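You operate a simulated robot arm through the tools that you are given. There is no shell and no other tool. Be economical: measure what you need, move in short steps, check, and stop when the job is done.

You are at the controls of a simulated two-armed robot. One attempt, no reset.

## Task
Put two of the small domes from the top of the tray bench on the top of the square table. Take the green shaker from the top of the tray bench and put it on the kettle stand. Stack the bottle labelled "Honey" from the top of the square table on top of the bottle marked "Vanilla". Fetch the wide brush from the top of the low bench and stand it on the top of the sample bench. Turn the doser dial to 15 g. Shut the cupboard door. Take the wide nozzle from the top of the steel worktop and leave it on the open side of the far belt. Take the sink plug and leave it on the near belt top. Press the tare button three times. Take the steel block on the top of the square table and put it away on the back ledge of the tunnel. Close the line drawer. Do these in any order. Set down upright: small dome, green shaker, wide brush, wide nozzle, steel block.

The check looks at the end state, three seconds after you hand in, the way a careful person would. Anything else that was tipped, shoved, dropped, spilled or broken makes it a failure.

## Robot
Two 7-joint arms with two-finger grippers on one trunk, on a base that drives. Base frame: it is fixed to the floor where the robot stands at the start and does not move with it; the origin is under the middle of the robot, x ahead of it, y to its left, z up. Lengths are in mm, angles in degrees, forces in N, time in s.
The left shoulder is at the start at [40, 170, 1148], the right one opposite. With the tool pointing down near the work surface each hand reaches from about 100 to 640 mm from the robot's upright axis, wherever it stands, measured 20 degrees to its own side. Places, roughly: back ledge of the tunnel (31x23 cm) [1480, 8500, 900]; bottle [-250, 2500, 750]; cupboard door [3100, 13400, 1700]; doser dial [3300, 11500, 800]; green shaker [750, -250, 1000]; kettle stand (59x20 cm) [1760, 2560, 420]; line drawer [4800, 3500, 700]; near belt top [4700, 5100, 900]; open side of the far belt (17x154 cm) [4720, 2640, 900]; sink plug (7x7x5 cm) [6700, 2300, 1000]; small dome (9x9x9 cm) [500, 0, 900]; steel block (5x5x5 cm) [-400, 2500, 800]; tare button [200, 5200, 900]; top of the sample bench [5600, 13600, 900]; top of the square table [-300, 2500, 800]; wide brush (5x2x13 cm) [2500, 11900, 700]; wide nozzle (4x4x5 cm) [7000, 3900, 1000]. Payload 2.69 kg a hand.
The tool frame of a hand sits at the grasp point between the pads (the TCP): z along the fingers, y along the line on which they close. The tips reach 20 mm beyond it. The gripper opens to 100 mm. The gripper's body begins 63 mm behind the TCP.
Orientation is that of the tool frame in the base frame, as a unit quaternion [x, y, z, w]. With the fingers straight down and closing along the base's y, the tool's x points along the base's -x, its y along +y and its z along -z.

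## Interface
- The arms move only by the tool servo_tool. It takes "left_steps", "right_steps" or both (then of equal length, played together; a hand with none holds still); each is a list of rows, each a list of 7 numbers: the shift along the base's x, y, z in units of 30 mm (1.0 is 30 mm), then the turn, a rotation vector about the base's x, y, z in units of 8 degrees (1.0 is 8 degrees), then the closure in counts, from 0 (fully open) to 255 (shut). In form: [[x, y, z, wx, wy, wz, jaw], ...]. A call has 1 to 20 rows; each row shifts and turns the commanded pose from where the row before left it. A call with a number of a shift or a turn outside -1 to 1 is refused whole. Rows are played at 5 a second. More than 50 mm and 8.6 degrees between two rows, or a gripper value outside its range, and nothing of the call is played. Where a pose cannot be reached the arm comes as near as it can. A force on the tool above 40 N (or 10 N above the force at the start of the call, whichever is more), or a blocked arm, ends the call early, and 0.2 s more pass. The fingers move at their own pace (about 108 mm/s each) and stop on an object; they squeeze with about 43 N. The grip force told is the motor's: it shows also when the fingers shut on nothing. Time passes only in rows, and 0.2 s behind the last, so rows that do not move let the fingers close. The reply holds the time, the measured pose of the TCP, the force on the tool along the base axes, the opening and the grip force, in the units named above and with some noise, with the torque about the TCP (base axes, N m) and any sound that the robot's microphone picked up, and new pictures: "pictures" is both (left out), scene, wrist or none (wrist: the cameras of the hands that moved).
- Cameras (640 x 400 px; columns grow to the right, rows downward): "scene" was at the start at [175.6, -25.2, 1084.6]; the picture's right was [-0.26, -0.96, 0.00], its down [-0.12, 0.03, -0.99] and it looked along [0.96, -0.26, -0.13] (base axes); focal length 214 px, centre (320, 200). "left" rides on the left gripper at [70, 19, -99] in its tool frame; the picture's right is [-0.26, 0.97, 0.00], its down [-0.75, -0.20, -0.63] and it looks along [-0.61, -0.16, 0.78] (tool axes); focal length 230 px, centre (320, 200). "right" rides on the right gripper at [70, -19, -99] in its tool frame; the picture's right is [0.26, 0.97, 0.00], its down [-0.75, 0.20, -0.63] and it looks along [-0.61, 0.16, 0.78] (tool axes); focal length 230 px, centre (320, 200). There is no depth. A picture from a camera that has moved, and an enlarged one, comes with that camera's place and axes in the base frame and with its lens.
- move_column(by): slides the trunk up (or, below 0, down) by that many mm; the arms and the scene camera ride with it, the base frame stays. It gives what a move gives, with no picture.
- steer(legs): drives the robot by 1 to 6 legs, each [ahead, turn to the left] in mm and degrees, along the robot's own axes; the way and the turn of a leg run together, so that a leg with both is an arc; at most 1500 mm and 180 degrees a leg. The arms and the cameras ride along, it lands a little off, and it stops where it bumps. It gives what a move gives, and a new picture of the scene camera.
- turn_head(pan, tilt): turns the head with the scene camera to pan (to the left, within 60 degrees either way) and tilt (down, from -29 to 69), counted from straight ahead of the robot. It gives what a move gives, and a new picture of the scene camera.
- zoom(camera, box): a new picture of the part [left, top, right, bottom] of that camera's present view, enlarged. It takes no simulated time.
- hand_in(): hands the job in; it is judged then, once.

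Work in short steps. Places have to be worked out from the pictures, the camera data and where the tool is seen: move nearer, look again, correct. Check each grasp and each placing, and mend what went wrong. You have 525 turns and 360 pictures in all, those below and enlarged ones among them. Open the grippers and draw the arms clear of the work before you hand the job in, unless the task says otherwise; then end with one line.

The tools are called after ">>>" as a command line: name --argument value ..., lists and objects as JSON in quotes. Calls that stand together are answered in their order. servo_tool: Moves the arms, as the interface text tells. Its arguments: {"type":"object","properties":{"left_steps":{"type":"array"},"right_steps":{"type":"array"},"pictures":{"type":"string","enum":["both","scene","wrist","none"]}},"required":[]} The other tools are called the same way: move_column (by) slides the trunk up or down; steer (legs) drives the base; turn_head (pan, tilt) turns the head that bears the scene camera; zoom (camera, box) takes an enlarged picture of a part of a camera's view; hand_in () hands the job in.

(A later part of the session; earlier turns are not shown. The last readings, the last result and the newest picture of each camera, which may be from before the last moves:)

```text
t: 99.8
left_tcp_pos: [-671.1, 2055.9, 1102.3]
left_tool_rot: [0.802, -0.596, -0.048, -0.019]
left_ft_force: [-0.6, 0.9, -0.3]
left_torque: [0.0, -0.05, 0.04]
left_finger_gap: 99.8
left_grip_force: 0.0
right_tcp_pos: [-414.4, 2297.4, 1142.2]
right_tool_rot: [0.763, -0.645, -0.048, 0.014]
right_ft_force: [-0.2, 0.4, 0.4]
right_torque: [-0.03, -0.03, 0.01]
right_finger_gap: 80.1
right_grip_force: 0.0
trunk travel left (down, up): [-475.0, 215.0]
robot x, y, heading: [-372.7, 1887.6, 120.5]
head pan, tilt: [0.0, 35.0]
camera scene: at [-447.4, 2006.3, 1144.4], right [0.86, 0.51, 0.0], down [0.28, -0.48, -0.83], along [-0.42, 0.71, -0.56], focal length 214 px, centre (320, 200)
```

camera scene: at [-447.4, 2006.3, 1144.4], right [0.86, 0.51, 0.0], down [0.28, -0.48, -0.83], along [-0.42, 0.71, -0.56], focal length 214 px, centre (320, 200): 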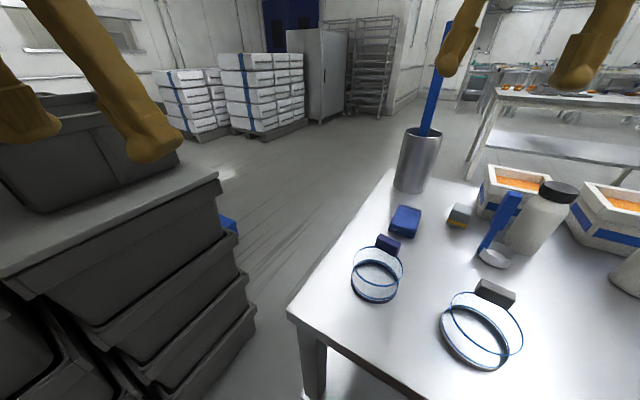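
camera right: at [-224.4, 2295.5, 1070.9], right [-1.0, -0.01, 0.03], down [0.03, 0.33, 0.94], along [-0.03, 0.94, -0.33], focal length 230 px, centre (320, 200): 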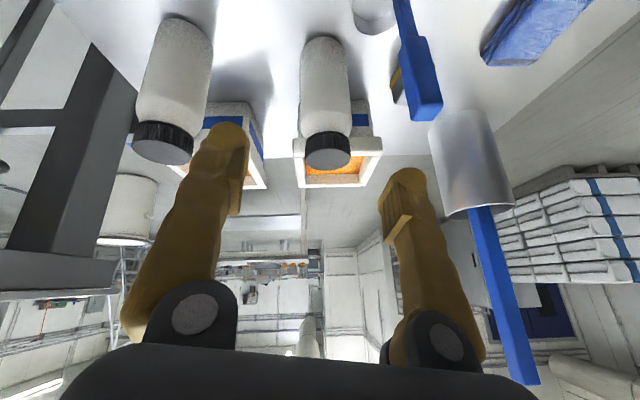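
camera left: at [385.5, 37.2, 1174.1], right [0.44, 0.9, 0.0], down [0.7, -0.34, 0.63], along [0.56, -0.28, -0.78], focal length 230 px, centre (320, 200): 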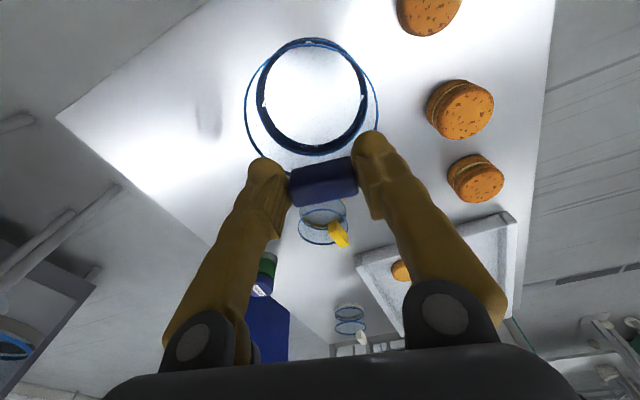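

Robot in place at (-373,1888,120°). Move the right hand above the left bottle, levelling the tool, and pan the head right to follow.

>>> servo_tool --right_steps '[[0.7, 0.85, -0.3, -0.2, -0.5, 0, 51], [0.7, 0.85, -0.3, 0, 0, 0, 51], [0.7, 0.85, -0.3, 0, 0, 0, 51], [0.7, 0.85, -0.3, 0, 0, 0, 51], [0.7, 0.85, -0.3, 0, 0, 0, 51], [0.7, 0.85, -0.3, 0, 0, 0, 51], [0.7, 0.85, -0.3, 0, 0, 0, 51], [0.7, 0.85, -0.3, 0, 0, 0, 51], [0, 0, 0, 0, 0, 0, 51], [0, 0, 0, 0, 0, 0, 51]]' --pictures "wrist"

>>> turn_head --pan -35 --tilt 35

```text
t: 102.0
left_tcp_pos: [-684.7, 2079.2, 1094.3]
left_tool_rot: [0.802, -0.595, -0.039, -0.013]
left_ft_force: [-0.1, -0.9, -0.2]
left_torque: [0.02, 0.01, 0.02]
left_finger_gap: 100.2
left_grip_force: 0.1
right_tcp_pos: [-260.9, 2527.6, 1059.7]
right_tool_rot: [0.763, -0.646, -0.002, 0.007]
right_ft_force: [-0.5, 0.3, 0.6]
right_torque: [0.0, 0.03, 0.0]
right_finger_gap: 80.1
right_grip_force: 0.1
trunk travel left (down, up): [-475.0, 215.0]
robot x, y, heading: [-375.0, 1884.2, 120.5]
head pan, tilt: [0.0, 35.0]
camera right: at [-227.8, 2462.7, 1159.1], right [-0.91, -0.41, 0.01], down [-0.31, 0.71, 0.63], along [-0.27, 0.57, -0.78], focal length 230 px, centre (320, 200)
```

right: 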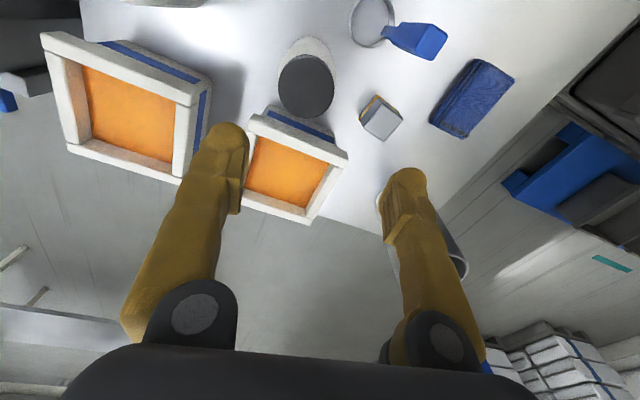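

```text
t: 103.1
left_tcp_pos: [-682.5, 2074.3, 1097.1]
left_tool_rot: [0.802, -0.595, -0.04, -0.015]
left_ft_force: [0.2, -0.2, 0.1]
left_torque: [0.0, -0.02, 0.01]
left_finger_gap: 99.9
left_grip_force: 0.1
right_tcp_pos: [-257.8, 2522.9, 1061.6]
right_tool_rot: [0.763, -0.646, -0.003, 0.007]
right_ft_force: [0.5, -0.8, -0.1]
right_torque: [0.01, 0.0, -0.02]
right_finger_gap: 79.9
right_grip_force: 0.0
trunk travel left (down, up): [-475.0, 215.0]
robot x, y, heading: [-376.7, 1887.9, 120.6]
head pan, tilt: [-35.0, 35.0]
camera scene: at [-416.3, 2053.3, 1139.0], right [1.0, -0.08, 0.01], down [-0.04, -0.58, -0.81], along [0.07, 0.81, -0.59], focal length 214 px, centre (320, 200)
```

scene: 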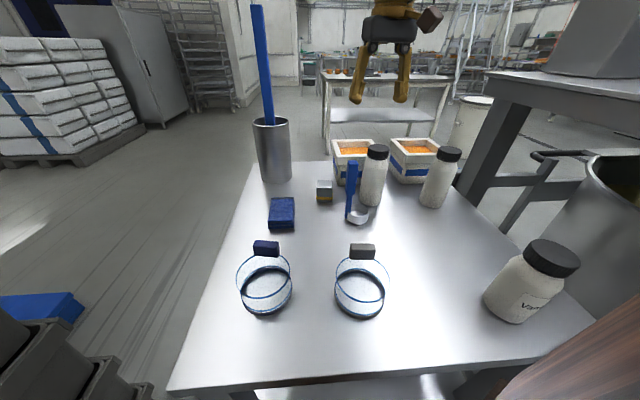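

Bottle cap at (-240,2511). I centre and descend to ~975.

>>> servo_tool --right_steps '[[0.6, -0.4, -0.7, 0, 0, 0, 51], [0, 0, -0.7, 0, 0, 0, 51], [0, 0, -0.7, 0, 0, 0, 51], [0, 0, -0.7, 0, 0, 0, 51], [0, 0, 0, 0, 0, 0, 51]]' --pictures "wrist"

```text
t: 104.3
left_tcp_pos: [-681.6, 2073.6, 1097.1]
left_tool_rot: [0.802, -0.595, -0.04, -0.015]
left_ft_force: [-0.8, 0.2, 0.2]
left_torque: [-0.01, 0.0, 0.01]
left_finger_gap: 99.9
left_grip_force: 0.0
right_tcp_pos: [-240.0, 2508.4, 975.5]
right_tool_rot: [0.763, -0.646, -0.003, 0.007]
right_ft_force: [-0.3, -0.8, 0.2]
right_torque: [-0.02, 0.03, -0.01]
right_finger_gap: 80.3
right_grip_force: 0.1
trunk travel left (down, up): [-475.0, 215.0]
robot x, y, heading: [-379.1, 1890.3, 120.6]
head pan, tilt: [-35.0, 35.0]
camera right: at [-208.5, 2442.5, 1075.4], right [-0.91, -0.41, 0.01], down [-0.31, 0.71, 0.63], along [-0.27, 0.57, -0.78], focal length 230 px, centre (320, 200)
```

right: 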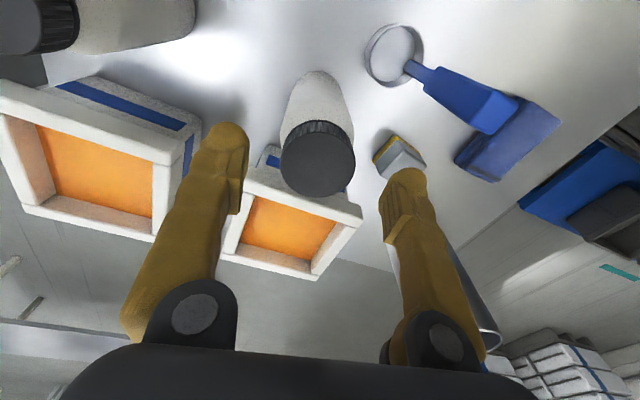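

Centred. Descend 70 to ~905 and close.

>>> servo_tool --right_steps '[[0, 0.05, -0.6, 0, 0, 0, 51], [0, 0, -0.6, 0, 0, 0, 51], [0, 0, -0.6, 0, 0, 0, 51], [0, 0, -0.5, 0, 0, 0, 51], [0, 0, 0, 0, 0, 0, 51], [0, 0, 0, 0, 0, 0, 255], [0, 0, 0, 0, 0, 0, 255], [0, 0, 0, 0, 0, 0, 255]]' --pictures "scene"

```text
t: 106.1
left_tcp_pos: [-682.7, 2074.8, 1096.8]
left_tool_rot: [0.802, -0.596, -0.04, -0.015]
left_ft_force: [-0.2, 0.3, -0.1]
left_torque: [0.02, 0.0, -0.03]
left_finger_gap: 99.8
left_grip_force: 0.0
right_tcp_pos: [-240.0, 2509.8, 908.4]
right_tool_rot: [0.764, -0.646, -0.003, 0.006]
right_ft_force: [-1.9, -0.1, 1.2]
right_torque: [0.01, 0.04, 0.05]
right_finger_gap: 56.4
right_grip_force: 42.4
trunk travel left (down, up): [-475.0, 215.0]
robot x, y, heading: [-373.9, 1891.4, 120.2]
head pan, tilt: [-35.0, 35.0]
camera scene: at [-416.4, 2053.1, 1139.0], right [1.0, -0.08, 0.01], down [-0.04, -0.58, -0.81], along [0.07, 0.81, -0.58], focal length 214 px, centre (320, 200)
```

scene: 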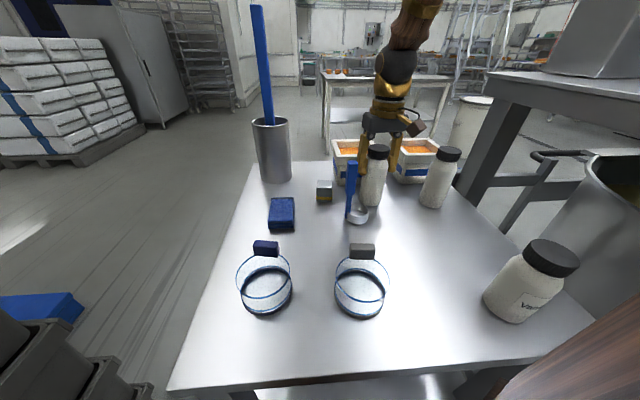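

Gripped (56 mm). Lift 130 mm and bring back toward the camera while yawing to expose the label.

>>> servo_tool --right_steps '[[0, 0, 0.6, 0, 0, 0, 255], [0, 0, 0.9, 0, 0, 0, 255], [0, 0, 0.9, 0, 0, 0, 255], [0, 0, 0.9, 0, 0, 0, 255], [0, 0, 0.9, 0, 0, 0, 255], [0, -0.8, 0, 0, 0, 0.9, 255], [0, -0.8, 0, 0, 0, 0.9, 255], [0, -0.8, 0, 0, 0, 0.9, 255], [0, -0.8, 0, 0, 0, 0.9, 255], [0, -0.8, 0, 0, 0, 0.9, 255], [0, 0, 0, 0, 0, 0.9, 255], [0, 0, 0, 0, 0, 0.9, 255], [0, 0, 0, 0, 0, 0.9, 255], [0, 0, 0, 0, 0, 0.9, 255], [0, 0, 0, 0, 0, 0.9, 255], [0, 0, 0, 0, 0, 0.9, 255], [0, 0, 0, 0, 0, 0.9, 255], [0, 0, 0, 0, 0, 0, 255]]' --pictures "scene"

```text
t: 109.9
left_tcp_pos: [-681.8, 2073.0, 1097.0]
left_tool_rot: [0.803, -0.595, -0.04, -0.015]
left_ft_force: [-0.1, -0.5, 0.2]
left_torque: [0.02, -0.01, -0.05]
left_finger_gap: 100.1
left_grip_force: 0.0
right_tcp_pos: [-240.3, 2389.8, 1034.9]
right_tool_rot: [0.999, 0.052, 0.001, 0.008]
right_ft_force: [-0.9, 0.3, -3.0]
right_torque: [-0.02, 0.03, 0.04]
right_finger_gap: 56.4
right_grip_force: 43.0
trunk travel left (down, up): [-475.0, 215.0]
robot x, y, heading: [-376.5, 1892.6, 120.7]
head pan, tilt: [-35.0, 35.0]
camera scene: at [-416.2, 2053.3, 1139.0], right [1.0, -0.08, 0.01], down [-0.04, -0.58, -0.81], along [0.07, 0.81, -0.59], focal length 214 px, centre (320, 200)
```

scene: 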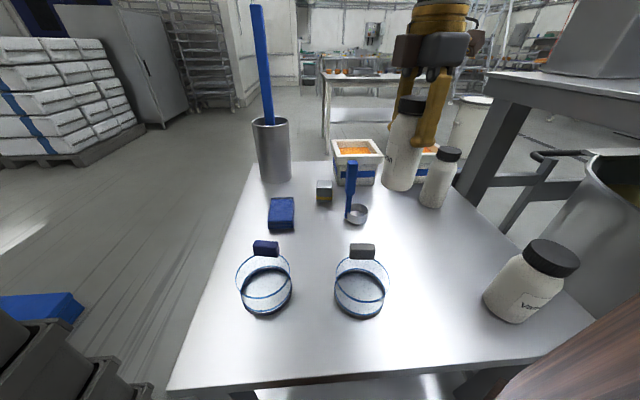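

>>> zoom --camera "scene" --box '[360, 80, 470, 210]'

```text
3.08 times, centred on (415, 145) of scene
camera zoom: at [-416.2, 2053.3, 1139.0], right [1.0, -0.08, 0.01], down [-0.04, -0.58, -0.81], along [0.07, 0.81, -0.59], focal length 660 px, centre (28, 369)
```

zoom: 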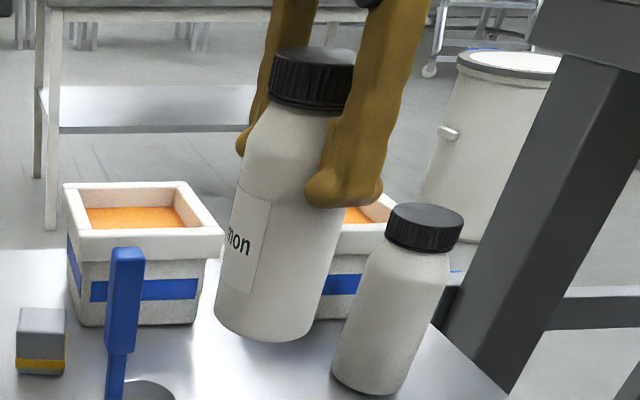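

The label ends in "…non" (Cinnamon/Lemon-like), not Honey. I put it back exactly where it was by reversing the motion.

>>> servo_tool --right_steps '[[0, 0, 0, 0, 0, -0.9, 255], [0, 0, 0, 0, 0, -0.9, 255], [0, 0, 0, 0, 0, -0.9, 255], [0, 0, 0, 0, 0, -0.9, 255], [0, 0, 0, 0, 0, -0.9, 255], [0, 0, 0, 0, 0, -0.9, 255], [0, 0, 0, 0, 0, -0.9, 255], [0, 0.8, 0, 0, 0, -0.9, 255], [0, 0.8, 0, 0, 0, -0.9, 255], [0, 0.8, 0, 0, 0, -0.9, 255], [0, 0.8, 0, 0, 0, -0.9, 255], [0, 0.8, 0, 0, 0, -0.9, 255], [0, 0, -0.9, 0, 0, 0, 255], [0, 0, -0.9, 0, 0, 0, 255], [0, 0, -0.9, 0, 0, 0, 255], [0, 0, -0.9, 0, 0, 0, 255], [0, 0, 0, 0, 0, 0, 255]]' --pictures "wrist"

```text
t: 113.5
left_tcp_pos: [-683.2, 2074.0, 1096.4]
left_tool_rot: [0.803, -0.595, -0.04, -0.016]
left_ft_force: [-0.3, -0.6, -0.1]
left_torque: [0.03, -0.01, 0.02]
left_finger_gap: 99.8
left_grip_force: 0.0
right_tcp_pos: [-239.5, 2510.4, 927.2]
right_tool_rot: [0.764, -0.646, -0.003, 0.006]
right_ft_force: [0.3, -0.1, -2.7]
right_torque: [-0.01, 0.0, 0.0]
right_finger_gap: 56.2
right_grip_force: 42.6
trunk travel left (down, up): [-475.0, 215.0]
robot x, y, heading: [-375.3, 1891.9, 120.7]
head pan, tilt: [-35.0, 35.0]
camera right: at [-207.3, 2444.5, 1026.2], right [-0.91, -0.41, 0.01], down [-0.31, 0.71, 0.63], along [-0.27, 0.57, -0.78], focal length 230 px, centre (320, 200)
```

right: 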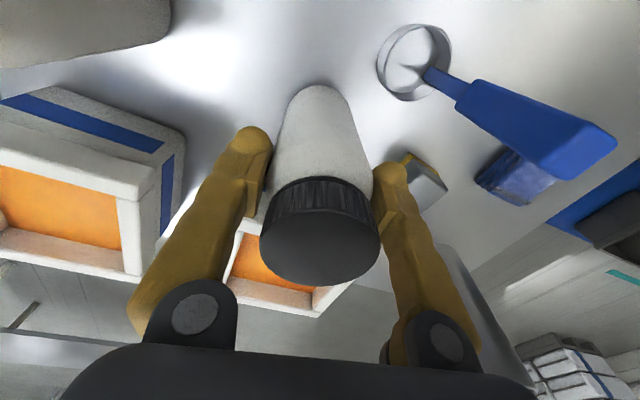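

Lower the last 19 mm.

>>> servo_tool --right_steps '[[0, 0, -0.5, 0, 0, 0, 255], [0, 0, -0.12, 0, 0, 0, 255], [0, 0, 0, 0, 0, 0, 255]]' --pictures "none"

```text
t: 114.3
left_tcp_pos: [-682.2, 2074.1, 1095.5]
left_tool_rot: [0.802, -0.596, -0.041, -0.016]
left_ft_force: [-0.1, -0.1, -0.1]
left_torque: [0.0, 0.01, -0.01]
left_finger_gap: 100.3
left_grip_force: 0.1
right_tcp_pos: [-239.5, 2510.5, 907.4]
right_tool_rot: [0.764, -0.646, -0.003, 0.006]
right_ft_force: [-0.4, 0.4, -3.2]
right_torque: [-0.02, 0.01, -0.01]
right_finger_gap: 55.9
right_grip_force: 42.7
trunk travel left (down, up): [-475.0, 215.0]
robot x, y, heading: [-376.3, 1890.0, 120.5]
head pan, tilt: [-35.0, 35.0]
```

>>> servo_tool --right_steps '[[0, 0, -0.05, 0, 0, 0, 255], [0, 0, -0.05, 0, 0, 0, 255], [0, 0, 0, 0, 0, 0, 255]]' --pictures "none"

```text
t: 115.1
left_tcp_pos: [-682.1, 2072.4, 1097.4]
left_tool_rot: [0.802, -0.595, -0.041, -0.015]
left_ft_force: [0.1, 0.1, 0.2]
left_torque: [0.02, -0.04, 0.0]
left_finger_gap: 99.9
left_grip_force: 0.0
right_tcp_pos: [-241.1, 2509.7, 907.8]
right_tool_rot: [0.763, -0.646, -0.005, 0.005]
right_ft_force: [1.9, 1.8, 25.7]
right_torque: [-0.43, -0.31, -0.01]
right_finger_gap: 56.1
right_grip_force: 42.8
trunk travel left (down, up): [-475.0, 215.0]
robot x, y, heading: [-377.7, 1891.6, 120.4]
head pan, tilt: [-35.0, 35.0]
```

Contact. Release, rise, and move over the right-hand bottle (est. (-70,2500)).

>>> servo_tool --right_steps '[[0, 0, 0.05, 0, 0, 0, 255], [0, 0, 0, 0, 0, 0, 90], [0, 0, 0, 0, 0, 0, 51], [0, 0, 0, 0, 0, 0, 51], [0, 0, 0.6, 0, 0, 0, 51], [0, 0, 1, 0, 0, 0, 51], [0, 0, 1, 0, 0, 0, 51], [0, 0, 1, 0, 0, 0, 51], [0, 0, 1, 0, 0, 0, 51], [0.9, -0.1, 0, 0, 0, 0, 51], [0.9, -0.1, 0, 0, 0, 0, 51], [0.9, 0, 0, 0, 0, 0, 51], [0.9, 0, 0, 0, 0, 0, 51], [0.9, 0, 0, 0, 0, 0, 51], [0.9, 0, 0, 0, 0, 0, 51], [0, 0, 0, 0, 0, 0, 51]]' --pictures "both"

```text
t: 118.5
left_tcp_pos: [-681.7, 2073.9, 1096.9]
left_tool_rot: [0.803, -0.595, -0.041, -0.015]
left_ft_force: [-0.4, -0.2, 1.5]
left_torque: [0.01, -0.01, 0.0]
left_finger_gap: 100.0
left_grip_force: 0.0
right_tcp_pos: [-78.9, 2504.9, 1045.3]
right_tool_rot: [0.764, -0.646, -0.003, 0.006]
right_ft_force: [-0.6, 0.4, -0.7]
right_torque: [0.04, -0.02, 0.03]
right_finger_gap: 79.9
right_grip_force: 0.0
trunk travel left (down, up): [-475.0, 215.0]
robot x, y, heading: [-376.5, 1887.8, 120.4]
head pan, tilt: [-35.0, 35.0]
camera scene: at [-416.6, 2053.1, 1139.0], right [1.0, -0.08, 0.01], down [-0.04, -0.58, -0.81], along [0.07, 0.81, -0.59], focal length 214 px, centre (320, 200)
camera right: at [-46.4, 2439.8, 1144.9], right [-0.91, -0.41, 0.01], down [-0.31, 0.71, 0.63], along [-0.27, 0.57, -0.78], focal length 230 px, centre (320, 200)
```

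scene: 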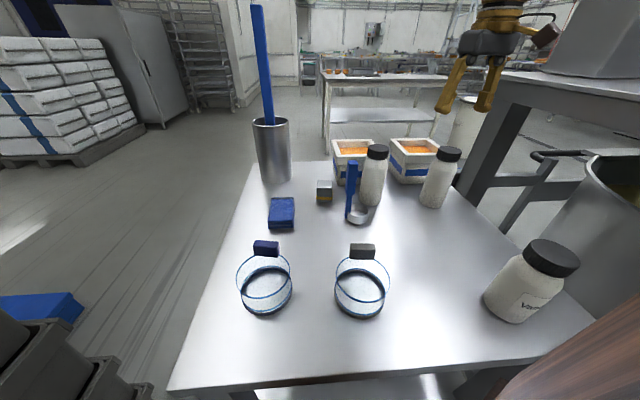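
right: 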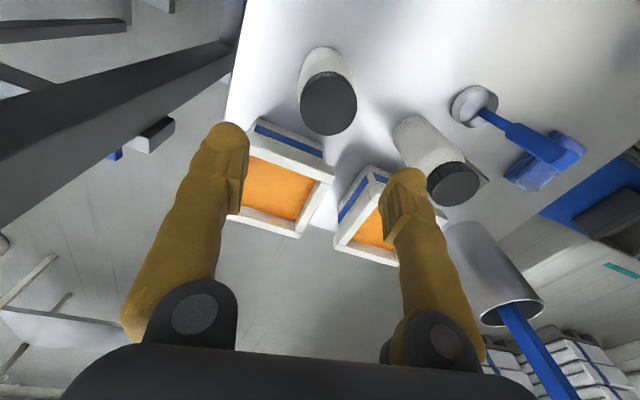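

Honey candidate cap at (-81,2490). Shift and descend to grasp.

>>> servo_tool --right_steps '[[-0.05, -0.5, -0.6, 0, 0, 0, 51], [0, 0, -0.8, 0, 0, 0, 51], [0, 0, -0.8, 0, 0, 0, 51], [0, 0, 0, 0, 0, 0, 51]]' --pictures "wrist"

```text
t: 119.5
left_tcp_pos: [-682.5, 2074.2, 1096.0]
left_tool_rot: [0.802, -0.596, -0.04, -0.015]
left_ft_force: [0.7, 0.0, 0.3]
left_torque: [0.03, 0.02, 0.0]
left_finger_gap: 99.9
left_grip_force: 0.0
right_tcp_pos: [-80.3, 2490.2, 976.5]
right_tool_rot: [0.764, -0.646, -0.004, 0.007]
right_ft_force: [0.0, 0.3, 0.7]
right_torque: [-0.01, 0.01, 0.02]
right_finger_gap: 80.1
right_grip_force: 0.1
trunk travel left (down, up): [-475.0, 215.0]
robot x, y, heading: [-376.4, 1882.4, 120.7]
head pan, tilt: [-35.0, 35.0]
camera right: at [-47.4, 2424.1, 1077.2], right [-0.91, -0.41, 0.01], down [-0.31, 0.71, 0.63], along [-0.27, 0.57, -0.78], focal length 230 px, centre (320, 200)
```

right: 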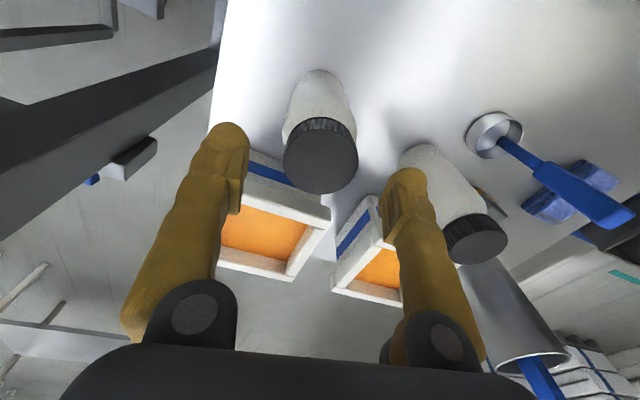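

>>> servo_tool --right_steps '[[0, 0, -0.6, 0, 0, 0, 51], [0, 0, -0.6, 0, 0, 0, 51], [0, 0, -0.6, 0, 0, 0, 51], [0, 0, -0.45, 0, 0, 0, 51], [0, 0, 0, 0, 0, 0, 51], [0, 0, 0, 0, 0, 0, 255], [0, 0, 0, 0, 0, 0, 255], [0, 0, 0, 0, 0, 0, 255], [0, 0, 0.6, 0, 0, 0, 255], [0, 0, 0.9, 0, 0, 0, 255], [0, 0, 0.9, 0, 0, 0, 255], [0, 0, 0.9, 0, 0, 0, 255], [0, 0, 0.9, 0, 0, 0, 255], [0, 0, 0.9, 0, 0, 0, 255], [0, 0, 0, 0, 0, 0, 255]]' --pictures "none"

```text
t: 122.7
left_tcp_pos: [-682.3, 2075.8, 1095.6]
left_tool_rot: [0.802, -0.596, -0.041, -0.015]
left_ft_force: [0.6, 0.8, 0.2]
left_torque: [0.0, 0.03, 0.0]
left_finger_gap: 100.2
left_grip_force: 0.0
right_tcp_pos: [-77.7, 2490.5, 1064.2]
right_tool_rot: [0.763, -0.646, -0.003, 0.006]
right_ft_force: [0.6, 0.6, -3.0]
right_torque: [0.0, -0.03, -0.03]
right_finger_gap: 56.4
right_grip_force: 42.8
trunk travel left (down, up): [-475.0, 215.0]
robot x, y, heading: [-377.1, 1884.3, 120.4]
head pan, tilt: [-35.0, 35.0]
```

Held. Raise and bring it toward Vanilla, yawing to check the label.

>>> servo_tool --right_steps '[[0, 0, 0.8, 0, 0, 0, 255], [0, 0, 0.8, 0, 0, 0, 255], [0, -0.8, 0, 0, 0, 0.9, 255], [0, -0.8, 0, 0, 0, 0.9, 255], [0, -0.8, 0, 0, 0, 0.9, 255], [0, -0.8, 0, 0, 0, 0.9, 255], [0, -0.8, 0, 0, 0, 0.9, 255], [0, 0, 0, 0, 0, 0.9, 255], [0, 0, 0, 0, 0, 0.9, 255], [0, 0, 0, 0, 0, 0.9, 255], [0, 0, 0, 0, 0, 0.9, 255], [0, 0, 0, 0, 0, 0.9, 255], [0, 0, 0, 0, 0, 0.9, 255], [0, 0, 0, 0, 0, 0.9, 255], [0, 0, 0, 0, 0, 0, 255]]' --pictures "none"

>>> zoom --camera "scene" --box '[400, 40, 600, 200]'

```text
t: 125.9
left_tcp_pos: [-682.3, 2073.6, 1097.3]
left_tool_rot: [0.803, -0.595, -0.04, -0.014]
left_ft_force: [-0.4, 0.8, -0.3]
left_torque: [-0.02, 0.02, 0.03]
left_finger_gap: 100.1
left_grip_force: 0.1
right_tcp_pos: [-79.5, 2369.0, 1108.4]
right_tool_rot: [0.999, 0.053, 0.005, 0.014]
right_ft_force: [-0.2, 1.0, -3.7]
right_torque: [0.01, 0.0, 0.07]
right_finger_gap: 56.5
right_grip_force: 43.1
trunk travel left (down, up): [-475.0, 215.0]
robot x, y, heading: [-377.3, 1890.3, 120.8]
head pan, tilt: [-35.0, 35.0]
```

```text
2.50 times, centred on (500, 120) of scene
camera zoom: at [-416.0, 2053.2, 1139.0], right [1.0, -0.08, 0.01], down [-0.04, -0.58, -0.81], along [0.07, 0.81, -0.59], focal length 536 px, centre (-130, 400)
```

zoom: 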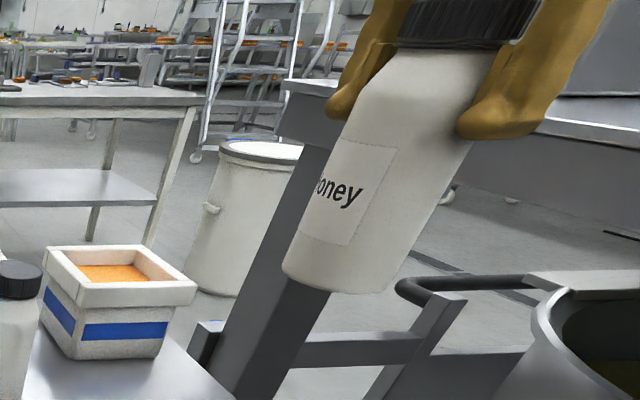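

Honey confirmed. I measure Vanilla's cap precisely with a zoom (camera checks out against the Cinnamon bottle's known place).

>>> zoom --camera "scene" --box '[460, 220, 620, 340]'

>>> servo_tool --right_steps '[[0, 0, 0, 0, 0, 0.9, 255], [0, 0, 0, 0, 0, 0.9, 255], [0, 0, 0, 0, 0, 0.9, 255], [0, 0, 0, 0, 0, 0.9, 255], [0, 0, 0, 0, 0, 0.9, 255], [0, 0, 0, 0, 0, 0.9, 255], [0, 0, 0, 0, 0, 0, 255]]' --pictures "wrist"

```text
3.33 times, centred on (540, 280) of scene
camera zoom: at [-416.0, 2053.2, 1139.0], right [1.0, -0.08, 0.01], down [-0.04, -0.58, -0.81], along [0.07, 0.81, -0.59], focal length 715 px, centre (-413, -67)
```

zoom: 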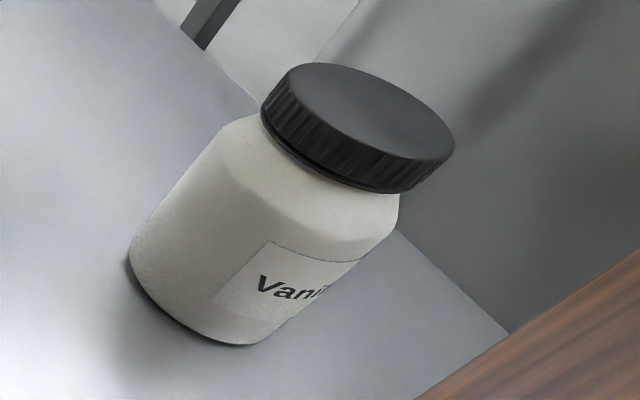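

```text
t: 127.5
left_tcp_pos: [-681.4, 2074.3, 1097.3]
left_tool_rot: [0.802, -0.595, -0.042, -0.014]
left_ft_force: [0.1, 0.1, 0.5]
left_torque: [0.02, -0.01, 0.01]
left_finger_gap: 99.9
left_grip_force: 0.1
right_tcp_pos: [-77.2, 2366.8, 1107.3]
right_tool_rot: [0.909, 0.416, 0.004, 0.015]
right_ft_force: [-0.6, 0.1, -3.1]
right_torque: [0.05, 0.0, 0.01]
right_finger_gap: 56.2
right_grip_force: 42.6
trunk travel left (down, up): [-475.0, 215.0]
robot x, y, heading: [-376.3, 1890.0, 120.4]
head pan, tilt: [-35.0, 35.0]
camera right: at [-47.5, 2434.5, 1206.7], right [0.9, -0.44, 0.03], down [-0.35, -0.68, 0.64], along [-0.26, -0.58, -0.77], focal length 230 px, centre (320, 200)
```

right: 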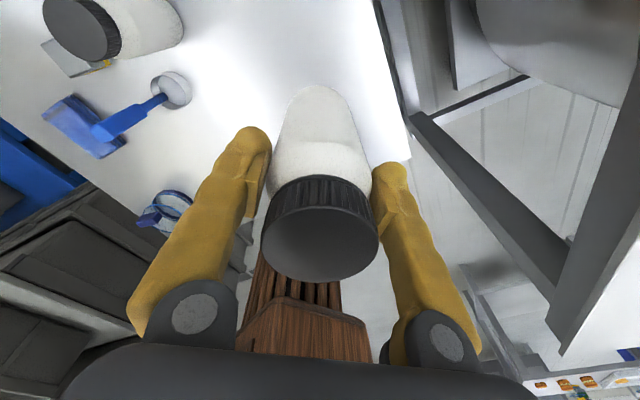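

Vanilla looks shorter (~130 mm, top z≈920) at about (-98,2211). To confirm with the wrist camera, I move the hand sideways to (-268,2375) where Vanilla comes into its view beside the fingers.

>>> servo_tool --right_steps '[[-0.9, 0.05, 0, 0, 0, 0, 255], [-0.9, 0.05, 0, 0, 0, 0, 255], [-0.9, 0.05, 0, 0, 0, 0, 255], [-0.9, 0.05, 0, 0, 0, 0, 255], [-0.9, 0.05, 0, 0, 0, 0, 255], [-0.9, 0, 0, 0, 0, 0, 255], [-0.9, 0, 0, 0, 0, 0, 255], [0, 0, 0, 0, 0, 0, 255], [0, 0, 0, 0, 0, 0, 255]]' --pictures "wrist"

```text
t: 129.5
left_tcp_pos: [-682.3, 2074.5, 1097.1]
left_tool_rot: [0.803, -0.595, -0.04, -0.015]
left_ft_force: [-0.2, -1.4, 0.7]
left_torque: [-0.03, 0.01, -0.02]
left_finger_gap: 100.2
left_grip_force: 0.0
right_tcp_pos: [-271.3, 2378.5, 1112.3]
right_tool_rot: [0.91, 0.415, 0.003, 0.007]
right_ft_force: [-0.5, 0.2, -2.4]
right_torque: [0.01, -0.03, -0.03]
right_finger_gap: 56.6
right_grip_force: 43.0
trunk travel left (down, up): [-475.0, 215.0]
robot x, y, heading: [-376.8, 1888.9, 120.6]
head pan, tilt: [-35.0, 35.0]
camera right: at [-238.9, 2443.9, 1212.2], right [0.9, -0.44, 0.01], down [-0.35, -0.69, 0.63], along [-0.27, -0.57, -0.77], focal length 230 px, centre (320, 200)
```

right: 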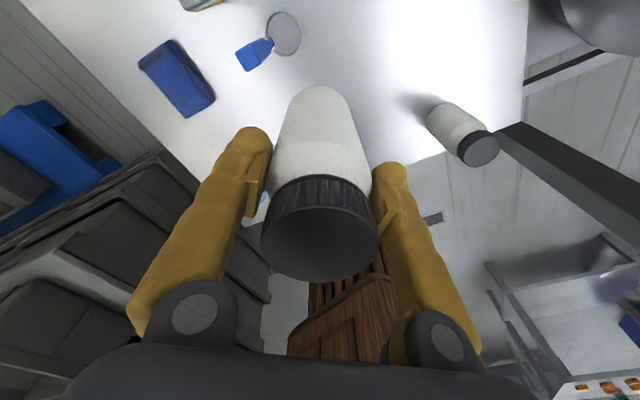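

Wrist view confirms Vanilla at (-96,2211), top z≈920. Carry Honey above it.

>>> servo_tool --right_steps '[[0.65, -0.62, 0, 0, 0, 0, 255], [0.65, -0.62, 0, 0, 0, 0, 255], [0.65, -0.62, 0, 0, 0, 0, 255], [0.65, -0.62, 0, 0, 0, 0, 255], [0.65, -0.62, 0, 0, 0, 0, 255], [0.65, -0.62, 0, 0, 0, 0, 255], [0.65, -0.62, 0, 0, 0, 0, 255], [0.65, -0.62, 0, 0, 0, 0, 255], [0.65, -0.62, 0, 0, 0, 0, 255], [0, 0, 0, 0, 0, 0, 255], [0, 0, 0, 0, 0, 0, 255]]' --pictures "scene"

```text
t: 131.9
left_tcp_pos: [-682.1, 2074.4, 1097.2]
left_tool_rot: [0.802, -0.595, -0.04, -0.014]
left_ft_force: [0.1, 1.2, -0.1]
left_torque: [0.02, 0.0, 0.0]
left_finger_gap: 99.7
left_grip_force: 0.0
right_tcp_pos: [-91.7, 2251.6, 1106.3]
right_tool_rot: [0.91, 0.415, 0.004, 0.013]
right_ft_force: [-0.5, -0.1, -3.3]
right_torque: [-0.03, 0.02, 0.0]
right_finger_gap: 56.2
right_grip_force: 43.1
right hand out of reach, approached as far as the arm can: row 7, 8, 9
trunk travel left (down, up): [-475.0, 215.0]
robot x, y, heading: [-378.5, 1886.9, 120.5]
head pan, tilt: [-35.0, 35.0]
camera scene: at [-415.6, 2053.4, 1139.0], right [1.0, -0.08, 0.01], down [-0.04, -0.58, -0.81], along [0.07, 0.81, -0.59], focal length 214 px, centre (320, 200)
```

scene: 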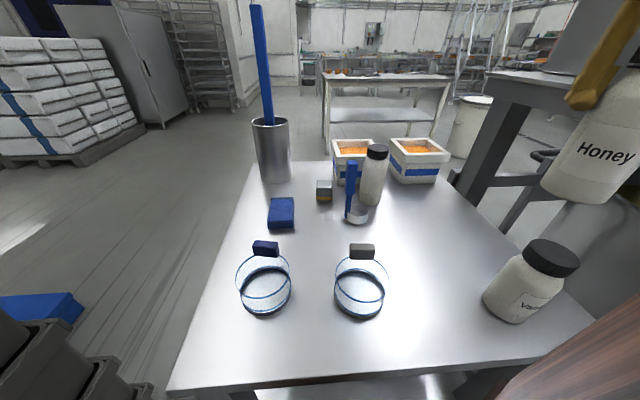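

Out of reach there with this yaw. I undo most of the yaw and try again.

>>> servo_tool --right_steps '[[0, 0, 0, 0, 0, -0.9, 255], [0, 0, 0, 0, 0, -0.9, 255], [0, 0, 0, 0, 0, -0.9, 255], [0, 0, 0, 0, 0, -0.9, 255], [0, 0, 0, 0, 0, -0.9, 255], [0, 0, 0, 0, 0, -0.9, 255], [0, 0, 0, 0, 0, -0.9, 255], [0, 0, 0, 0, 0, -0.9, 255], [0, 0, 0, 0, 0, -0.9, 255], [0, 0, 0, 0, 0, -0.9, 255], [0, 0, 0, 0, 0, -0.9, 255], [0, 0, 0, 0, 0, -0.9, 255], [0, 0, 0, 0, 0, -0.9, 255], [0, 0, 0, 0, 0, -0.9, 255], [0, 0, 0, 0, 0, -0.9, 255], [0, 0, 0, 0, 0, -0.9, 255], [0, 0, 0, 0, 0, 0, 255]]' --pictures "none"

```text
t: 135.5
left_tcp_pos: [-681.7, 2073.4, 1095.4]
left_tool_rot: [0.802, -0.596, -0.04, -0.015]
left_ft_force: [-0.4, 0.1, -0.7]
left_torque: [0.02, 0.0, -0.01]
left_finger_gap: 100.0
left_grip_force: 0.1
right_tcp_pos: [-93.8, 2250.6, 1108.7]
right_tool_rot: [0.838, -0.546, -0.001, 0.008]
right_ft_force: [-0.6, 0.7, -3.5]
right_torque: [-0.04, 0.02, -0.02]
right_finger_gap: 56.5
right_grip_force: 43.3
trunk travel left (down, up): [-475.0, 215.0]
robot x, y, heading: [-373.1, 1890.1, 120.4]
head pan, tilt: [-35.0, 35.0]
```

>>> servo_tool --right_steps '[[0, -0.4, 0, 0, 0, 0, 255], [0, -0.4, 0, 0, 0, 0, 255], [0, 0, 0, 0, 0, 0, 255]]' --pictures "none"

```text
t: 136.3
left_tcp_pos: [-683.0, 2074.8, 1096.2]
left_tool_rot: [0.802, -0.595, -0.041, -0.013]
left_ft_force: [1.0, 0.2, -0.1]
left_torque: [0.0, 0.01, 0.01]
left_finger_gap: 99.9
left_grip_force: 0.1
right_tcp_pos: [-86.2, 2244.8, 1112.5]
right_tool_rot: [0.838, -0.546, -0.001, 0.009]
right_ft_force: [1.0, 0.0, -3.1]
right_torque: [-0.03, -0.01, 0.0]
right_finger_gap: 56.1
right_grip_force: 43.3
right hand out of reach, approached as far as the arm can: row 1, 2
trunk travel left (down, up): [-475.0, 215.0]
robot x, y, heading: [-378.2, 1890.1, 120.5]
head pan, tilt: [-35.0, 35.0]
```

Likely too folded at shoulder height; I raise the trunk 150 and bring the hand down and over.

>>> move_column --by 150

>>> servo_tool --right_steps '[[0, 0, -0.8, 0, 0, 0, 255], [0, 0, -0.8, 0, 0, 0, 255], [0, 0, -0.8, 0, 0, 0, 255], [0, 0, -0.8, 0, 0, 0, 255], [0, 0, -0.8, 0, 0, 0, 255], [-0.1, -0.4, 0, 0, 0, 0, 255], [-0.1, -0.4, 0, 0, 0, 0, 255], [0, -0.3, 0, 0, 0, 0, 255], [0, 0, 0, 0, 0, 0, 255]]' --pictures "none"

```text
t: 138.0
left_tcp_pos: [-682.4, 2074.5, 1246.3]
left_tool_rot: [0.802, -0.596, -0.041, -0.014]
left_ft_force: [0.6, -0.3, 0.1]
left_torque: [0.01, 0.01, -0.02]
left_finger_gap: 99.8
left_grip_force: 0.1
right_tcp_pos: [-86.0, 2246.7, 1263.1]
right_tool_rot: [0.839, -0.545, 0.002, 0.008]
right_ft_force: [-0.4, -0.8, -3.7]
right_torque: [0.01, 0.01, 0.0]
right_finger_gap: 56.4
right_grip_force: 42.9
trunk travel left (down, up): [-625.0, 65.0]
robot x, y, heading: [-375.3, 1889.1, 120.4]
head pan, tilt: [-35.0, 35.0]
```

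```text
t: 140.0
left_tcp_pos: [-683.1, 2074.0, 1246.7]
left_tool_rot: [0.802, -0.595, -0.04, -0.014]
left_ft_force: [0.5, -0.3, -0.6]
left_torque: [-0.01, 0.04, 0.0]
left_finger_gap: 99.8
left_grip_force: 0.1
right_tcp_pos: [-78.5, 2245.1, 1137.5]
right_tool_rot: [0.838, -0.545, -0.003, 0.009]
right_ft_force: [0.5, 0.5, -4.0]
right_torque: [0.0, -0.02, 0.0]
right_finger_gap: 56.2
right_grip_force: 43.0
right hand out of reach, approached as far as the arm can: row 1, 2, 6, 7, 8
trunk travel left (down, up): [-625.0, 65.0]
robot x, y, heading: [-376.7, 1888.1, 120.5]
head pan, tilt: [-35.0, 35.0]
```

It's an outward joint limit. Better to back up along heading and turn to face Vanilla. First swing the hand inward.

>>> servo_tool --right_steps '[[-0.8, 0.3, 0, 0, 0, 0, 255], [-0.8, 0.3, 0, 0, 0, 0, 255], [-0.8, 0.3, 0, 0, 0, 0, 255], [-0.8, 0.3, 0, 0, 0, 0, 255], [-0.8, 0.3, 0, 0, 0, 0, 255], [-0.8, 0.3, 0, 0, 0, 0, 255], [-0.8, 0, 0, 0, 0, 0, 255], [0, 0, 0, 0, 0, 0, 255]]' --pictures "none"

>>> steer --legs '[[-170, 0], [0, -30]]'

```text
t: 141.8
left_tcp_pos: [-681.0, 2075.0, 1246.6]
left_tool_rot: [0.803, -0.595, -0.04, -0.015]
left_ft_force: [0.2, 0.7, -0.7]
left_torque: [0.02, -0.01, -0.03]
left_finger_gap: 100.1
left_grip_force: 0.0
right_tcp_pos: [-246.4, 2301.0, 1141.1]
right_tool_rot: [0.838, -0.546, -0.002, 0.008]
right_ft_force: [0.1, 0.3, -3.3]
right_torque: [-0.03, 0.01, 0.03]
right_finger_gap: 56.0
right_grip_force: 42.8
trunk travel left (down, up): [-625.0, 65.0]
robot x, y, heading: [-376.3, 1891.9, 120.7]
head pan, tilt: [-35.0, 35.0]
```

```text
t: 144.8
left_tcp_pos: [-461.0, 2057.2, 1247.4]
left_tool_rot: [-0.62, 0.784, 0.036, 0.024]
left_ft_force: [-0.4, -0.1, 0.5]
left_torque: [-0.04, 0.03, 0.0]
left_finger_gap: 100.0
left_grip_force: 0.0
right_tcp_pos: [30.0, 2034.2, 1139.4]
right_tool_rot: [-0.667, 0.745, 0.004, -0.007]
right_ft_force: [-1.3, -0.3, -4.0]
right_torque: [0.02, 0.02, 0.01]
right_finger_gap: 56.5
right_grip_force: 43.7
trunk travel left (down, up): [-625.0, 65.0]
robot x, y, heading: [-291.8, 1743.6, 90.5]
head pan, tilt: [-35.0, 35.0]
camera scene: at [-244.8, 1906.5, 1288.9], right [0.82, -0.57, 0.01], down [-0.33, -0.49, -0.81], along [0.47, 0.66, -0.59], focal length 214 px, centre (320, 200)
```

scene: 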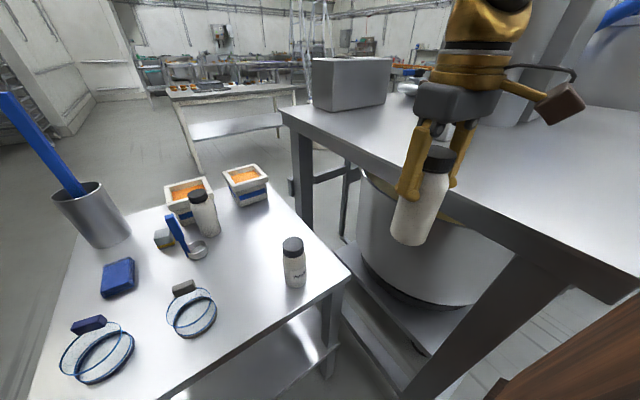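

Now Vanilla is comfortably in front-right. Carry Honey above it at z≈1139.

>>> servo_tool --right_steps '[[-0.53, 0.74, 0, 0, 0, 0, 255], [-0.53, 0.74, 0, 0, 0, 0, 255], [-0.53, 0.74, 0, 0, 0, 0, 255], [-0.53, 0.74, 0, 0, 0, 0, 255], [-0.53, 0.74, 0, 0, 0, 0, 255], [-0.53, 0.74, 0, 0, 0, 0, 255], [-0.53, 0.74, 0, 0, 0, 0, 255], [-0.53, 0.74, 0, 0, 0, 0, 255], [0, 0, 0, 0, 0, 0, 255], [0, 0, -0.8, 0, 0, 0, 255], [0, 0, -0.7, 0, 0, 0, 255], [0, 0, 0, 0, 0, 0, 255]]' --pictures "both"

```text
t: 145.2
left_tcp_pos: [-459.5, 2012.6, 1238.7]
left_tool_rot: [-0.617, 0.786, 0.021, 0.019]
left_ft_force: [-1.6, 0.2, 0.2]
left_torque: [0.06, -0.11, 0.0]
left_finger_gap: 99.9
left_grip_force: 0.0
right_tcp_pos: [21.3, 2015.2, 1153.4]
right_tool_rot: [-0.667, 0.744, 0.022, 0.014]
right_ft_force: [-1.0, -0.5, -2.9]
right_torque: [0.0, -0.08, 0.02]
right_finger_gap: 56.1
right_grip_force: 42.7
trunk travel left (down, up): [-625.0, 65.0]
robot x, y, heading: [-292.5, 1742.7, 90.6]
head pan, tilt: [-35.0, 35.0]
stopped in row 1 (left hand): the arm was blocked; the commanded pose is now the measured one
camera scene: at [-249.1, 1903.5, 1289.5], right [0.82, -0.57, 0.01], down [-0.32, -0.48, -0.81], along [0.47, 0.67, -0.58], focal length 214 px, centre (320, 200)
camera right: at [34.0, 1938.2, 1248.7], right [-0.99, -0.15, 0.0], down [-0.11, 0.73, 0.67], along [-0.1, 0.66, -0.74], focal length 230 px, centre (320, 200)
```

scene: 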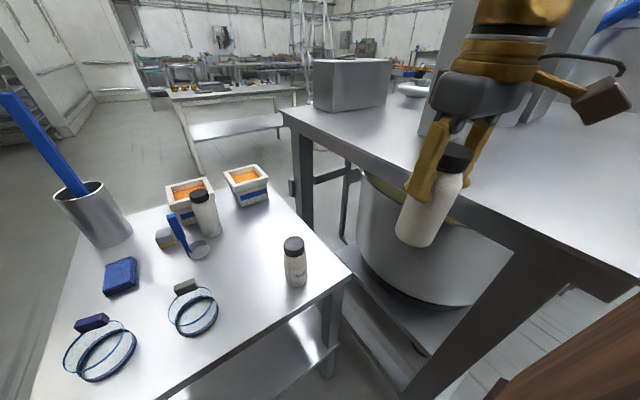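
right: 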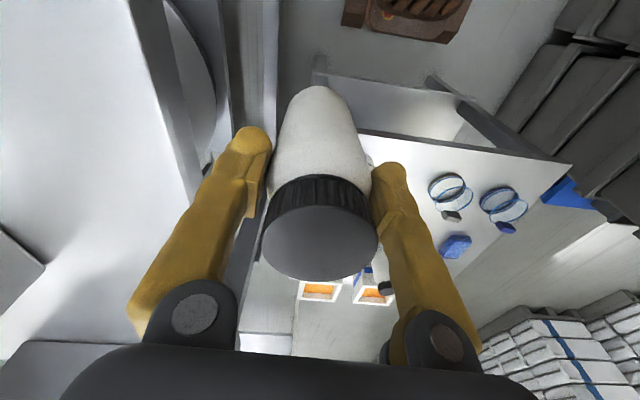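

A left-arm twitch stopped it. Repeat the right-hand move in gentle rows.

>>> servo_tool --right_steps '[[0, 0, 0, 0, 0, 0, 255], [-0.5, 0.8, 0, -0.3, 0, 0, 255], [-0.5, 0.8, 0, 0, 0, 0, 255], [-0.5, 0.8, 0, 0, 0, 0, 255], [-0.5, 0.8, 0, 0, 0, 0, 255], [-0.5, 0.8, 0, 0, 0, 0, 255], [-0.5, 0.8, 0, 0, 0, 0, 255], [-0.5, 0.8, 0, 0, 0, 0, 255], [-0.4, 0.8, 0, 0, 0, 0, 255], [0, 0, 0, 0, 0, 0, 255], [0, 0, 0, 0, 0, 0, 255]]' --pictures "none"

```text
t: 147.6
left_tcp_pos: [-455.3, 2016.3, 1237.6]
left_tool_rot: [-0.617, 0.787, 0.02, 0.016]
left_ft_force: [0.1, -0.1, 0.2]
left_torque: [-0.03, 0.01, 0.04]
left_finger_gap: 99.8
left_grip_force: 0.0
right_tcp_pos: [-94.3, 2200.2, 1147.8]
right_tool_rot: [-0.667, 0.745, 0.001, -0.011]
right_ft_force: [1.0, 0.1, -3.5]
right_torque: [-0.02, -0.01, 0.04]
right_finger_gap: 56.2
right_grip_force: 43.0
trunk travel left (down, up): [-625.0, 65.0]
robot x, y, heading: [-293.5, 1740.6, 90.7]
head pan, tilt: [-35.0, 35.0]
```

Align tilt and position, lower to ~1060, then look.

>>> servo_tool --right_steps '[[-0.1, 0.36, -0.5, 0.09, -0.13, 0, 255], [0, 0, -0.8, 0, 0, 0, 255], [0, 0, -0.8, 0, 0, 0, 255], [0, 0, -0.8, 0, 0, 0, 255], [0, 0, 0, 0, 0, 0, 255], [0, 0, 0, 0, 0, 0, 255]]' --pictures "scene"

>>> zoom --camera "scene" --box '[240, 150, 360, 300]'

```text
t: 148.9
left_tcp_pos: [-455.8, 2016.8, 1237.9]
left_tool_rot: [-0.617, 0.786, 0.02, 0.017]
left_ft_force: [-0.4, 0.3, -0.8]
left_torque: [-0.01, -0.01, -0.03]
left_finger_gap: 99.8
left_grip_force: 0.2
right_tcp_pos: [-97.0, 2212.5, 1061.8]
right_tool_rot: [-0.666, 0.746, -0.001, 0.0]
right_ft_force: [0.1, 0.0, -3.6]
right_torque: [-0.05, 0.03, 0.02]
right_finger_gap: 56.5
right_grip_force: 42.8
trunk travel left (down, up): [-625.0, 65.0]
robot x, y, heading: [-295.2, 1741.8, 90.5]
head pan, tilt: [-35.0, 35.0]
camera scene: at [-244.9, 1906.9, 1288.9], right [0.82, -0.57, 0.01], down [-0.33, -0.49, -0.81], along [0.47, 0.66, -0.59], focal length 214 px, centre (320, 200)
```

scene: 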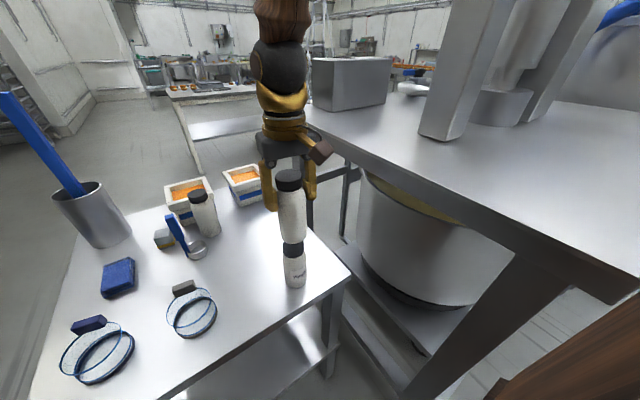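

```text
2.67 times, centred on (300, 225) of scene
camera zoom: at [-244.9, 1906.9, 1288.9], right [0.82, -0.57, 0.01], down [-0.33, -0.49, -0.81], along [0.47, 0.66, -0.59], focal length 572 px, centre (373, 133)
```

zoom: 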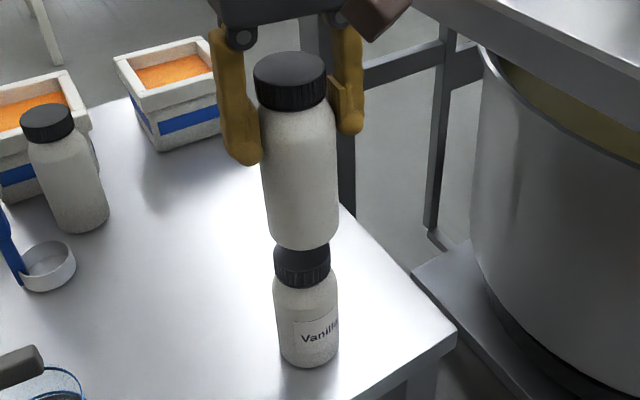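

Laterally aligned. Nudge 2 mm further, and lower in small steps to contact (~1037).

>>> servo_tool --right_steps '[[0.03, 0.04, -0.3, 0, 0, 0, 255], [0, 0, -0.3, 0, 0, 0, 255], [0, 0, -0.1, 0, 0, 0, 255], [0, 0, 0, 0, 0, 0, 255]]' --pictures "none"

```text
t: 149.9
left_tcp_pos: [-455.7, 2016.3, 1236.6]
left_tool_rot: [-0.618, 0.786, 0.02, 0.017]
left_ft_force: [1.0, 0.7, -0.7]
left_torque: [0.02, -0.02, -0.01]
left_finger_gap: 100.1
left_grip_force: 0.0
right_tcp_pos: [-95.7, 2213.7, 1042.0]
right_tool_rot: [-0.667, 0.745, 0.001, 0.001]
right_ft_force: [-0.6, -0.4, -3.5]
right_torque: [0.01, 0.04, 0.03]
right_finger_gap: 56.3
right_grip_force: 42.9
trunk travel left (down, up): [-625.0, 65.0]
robot x, y, heading: [-292.4, 1743.1, 90.4]
head pan, tilt: [-35.0, 35.0]
```

>>> servo_tool --right_steps '[[0, 0, -0.08, 0, 0, 0, 255], [0, 0, -0.08, 0, 0, 0, 255], [0, 0, 0, 0, 0, 0, 255]]' --pictures "none"

```text
t: 150.8
left_tcp_pos: [-456.5, 2013.3, 1238.7]
left_tool_rot: [-0.617, 0.787, 0.021, 0.018]
left_ft_force: [-0.1, -0.1, -0.9]
left_torque: [0.01, 0.02, -0.01]
left_finger_gap: 100.1
left_grip_force: 0.0
right_tcp_pos: [-95.4, 2213.5, 1040.9]
right_tool_rot: [-0.667, 0.745, 0.002, 0.005]
right_ft_force: [4.6, 1.7, 33.4]
right_torque: [0.09, -0.13, -0.08]
right_finger_gap: 56.1
right_grip_force: 43.1
trunk travel left (down, up): [-625.0, 65.0]
robot x, y, heading: [-294.7, 1743.4, 90.5]
head pan, tilt: [-35.0, 35.0]
```

Contact at 1041 with little torque, so it's well centred. Ease off, open, and rise.

>>> servo_tool --right_steps '[[0, 0, 0.1, 0, 0, 0, 255], [0, 0, 0, 0, 0, 0, 255], [0, 0, 0, 0, 0, 0, 110], [0, 0, 0, 0, 0, 0, 80], [0, 0, 0, 0, 0, 0, 51], [0, 0, 0, 0, 0, 0, 51]]' --pictures "scene"

```text
t: 152.2
left_tcp_pos: [-457.1, 2016.2, 1238.4]
left_tool_rot: [-0.617, 0.787, 0.02, 0.017]
left_ft_force: [0.4, -0.2, -0.6]
left_torque: [0.02, 0.02, 0.02]
left_finger_gap: 100.1
left_grip_force: 0.0
right_tcp_pos: [-95.7, 2213.0, 1039.2]
right_tool_rot: [-0.666, 0.746, 0.0, 0.001]
right_ft_force: [-0.1, -0.3, 0.8]
right_torque: [-0.03, -0.01, 0.0]
right_finger_gap: 79.8
right_grip_force: 0.1
trunk travel left (down, up): [-625.0, 65.0]
robot x, y, heading: [-297.8, 1745.0, 90.4]
head pan, tilt: [-35.0, 35.0]
camera scene: at [-245.0, 1906.4, 1289.0], right [0.82, -0.57, 0.01], down [-0.33, -0.49, -0.81], along [0.47, 0.66, -0.58], focal length 214 px, centre (320, 200)
```

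scene: 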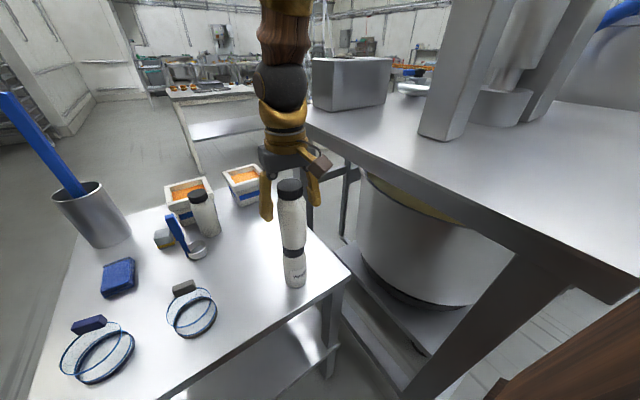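

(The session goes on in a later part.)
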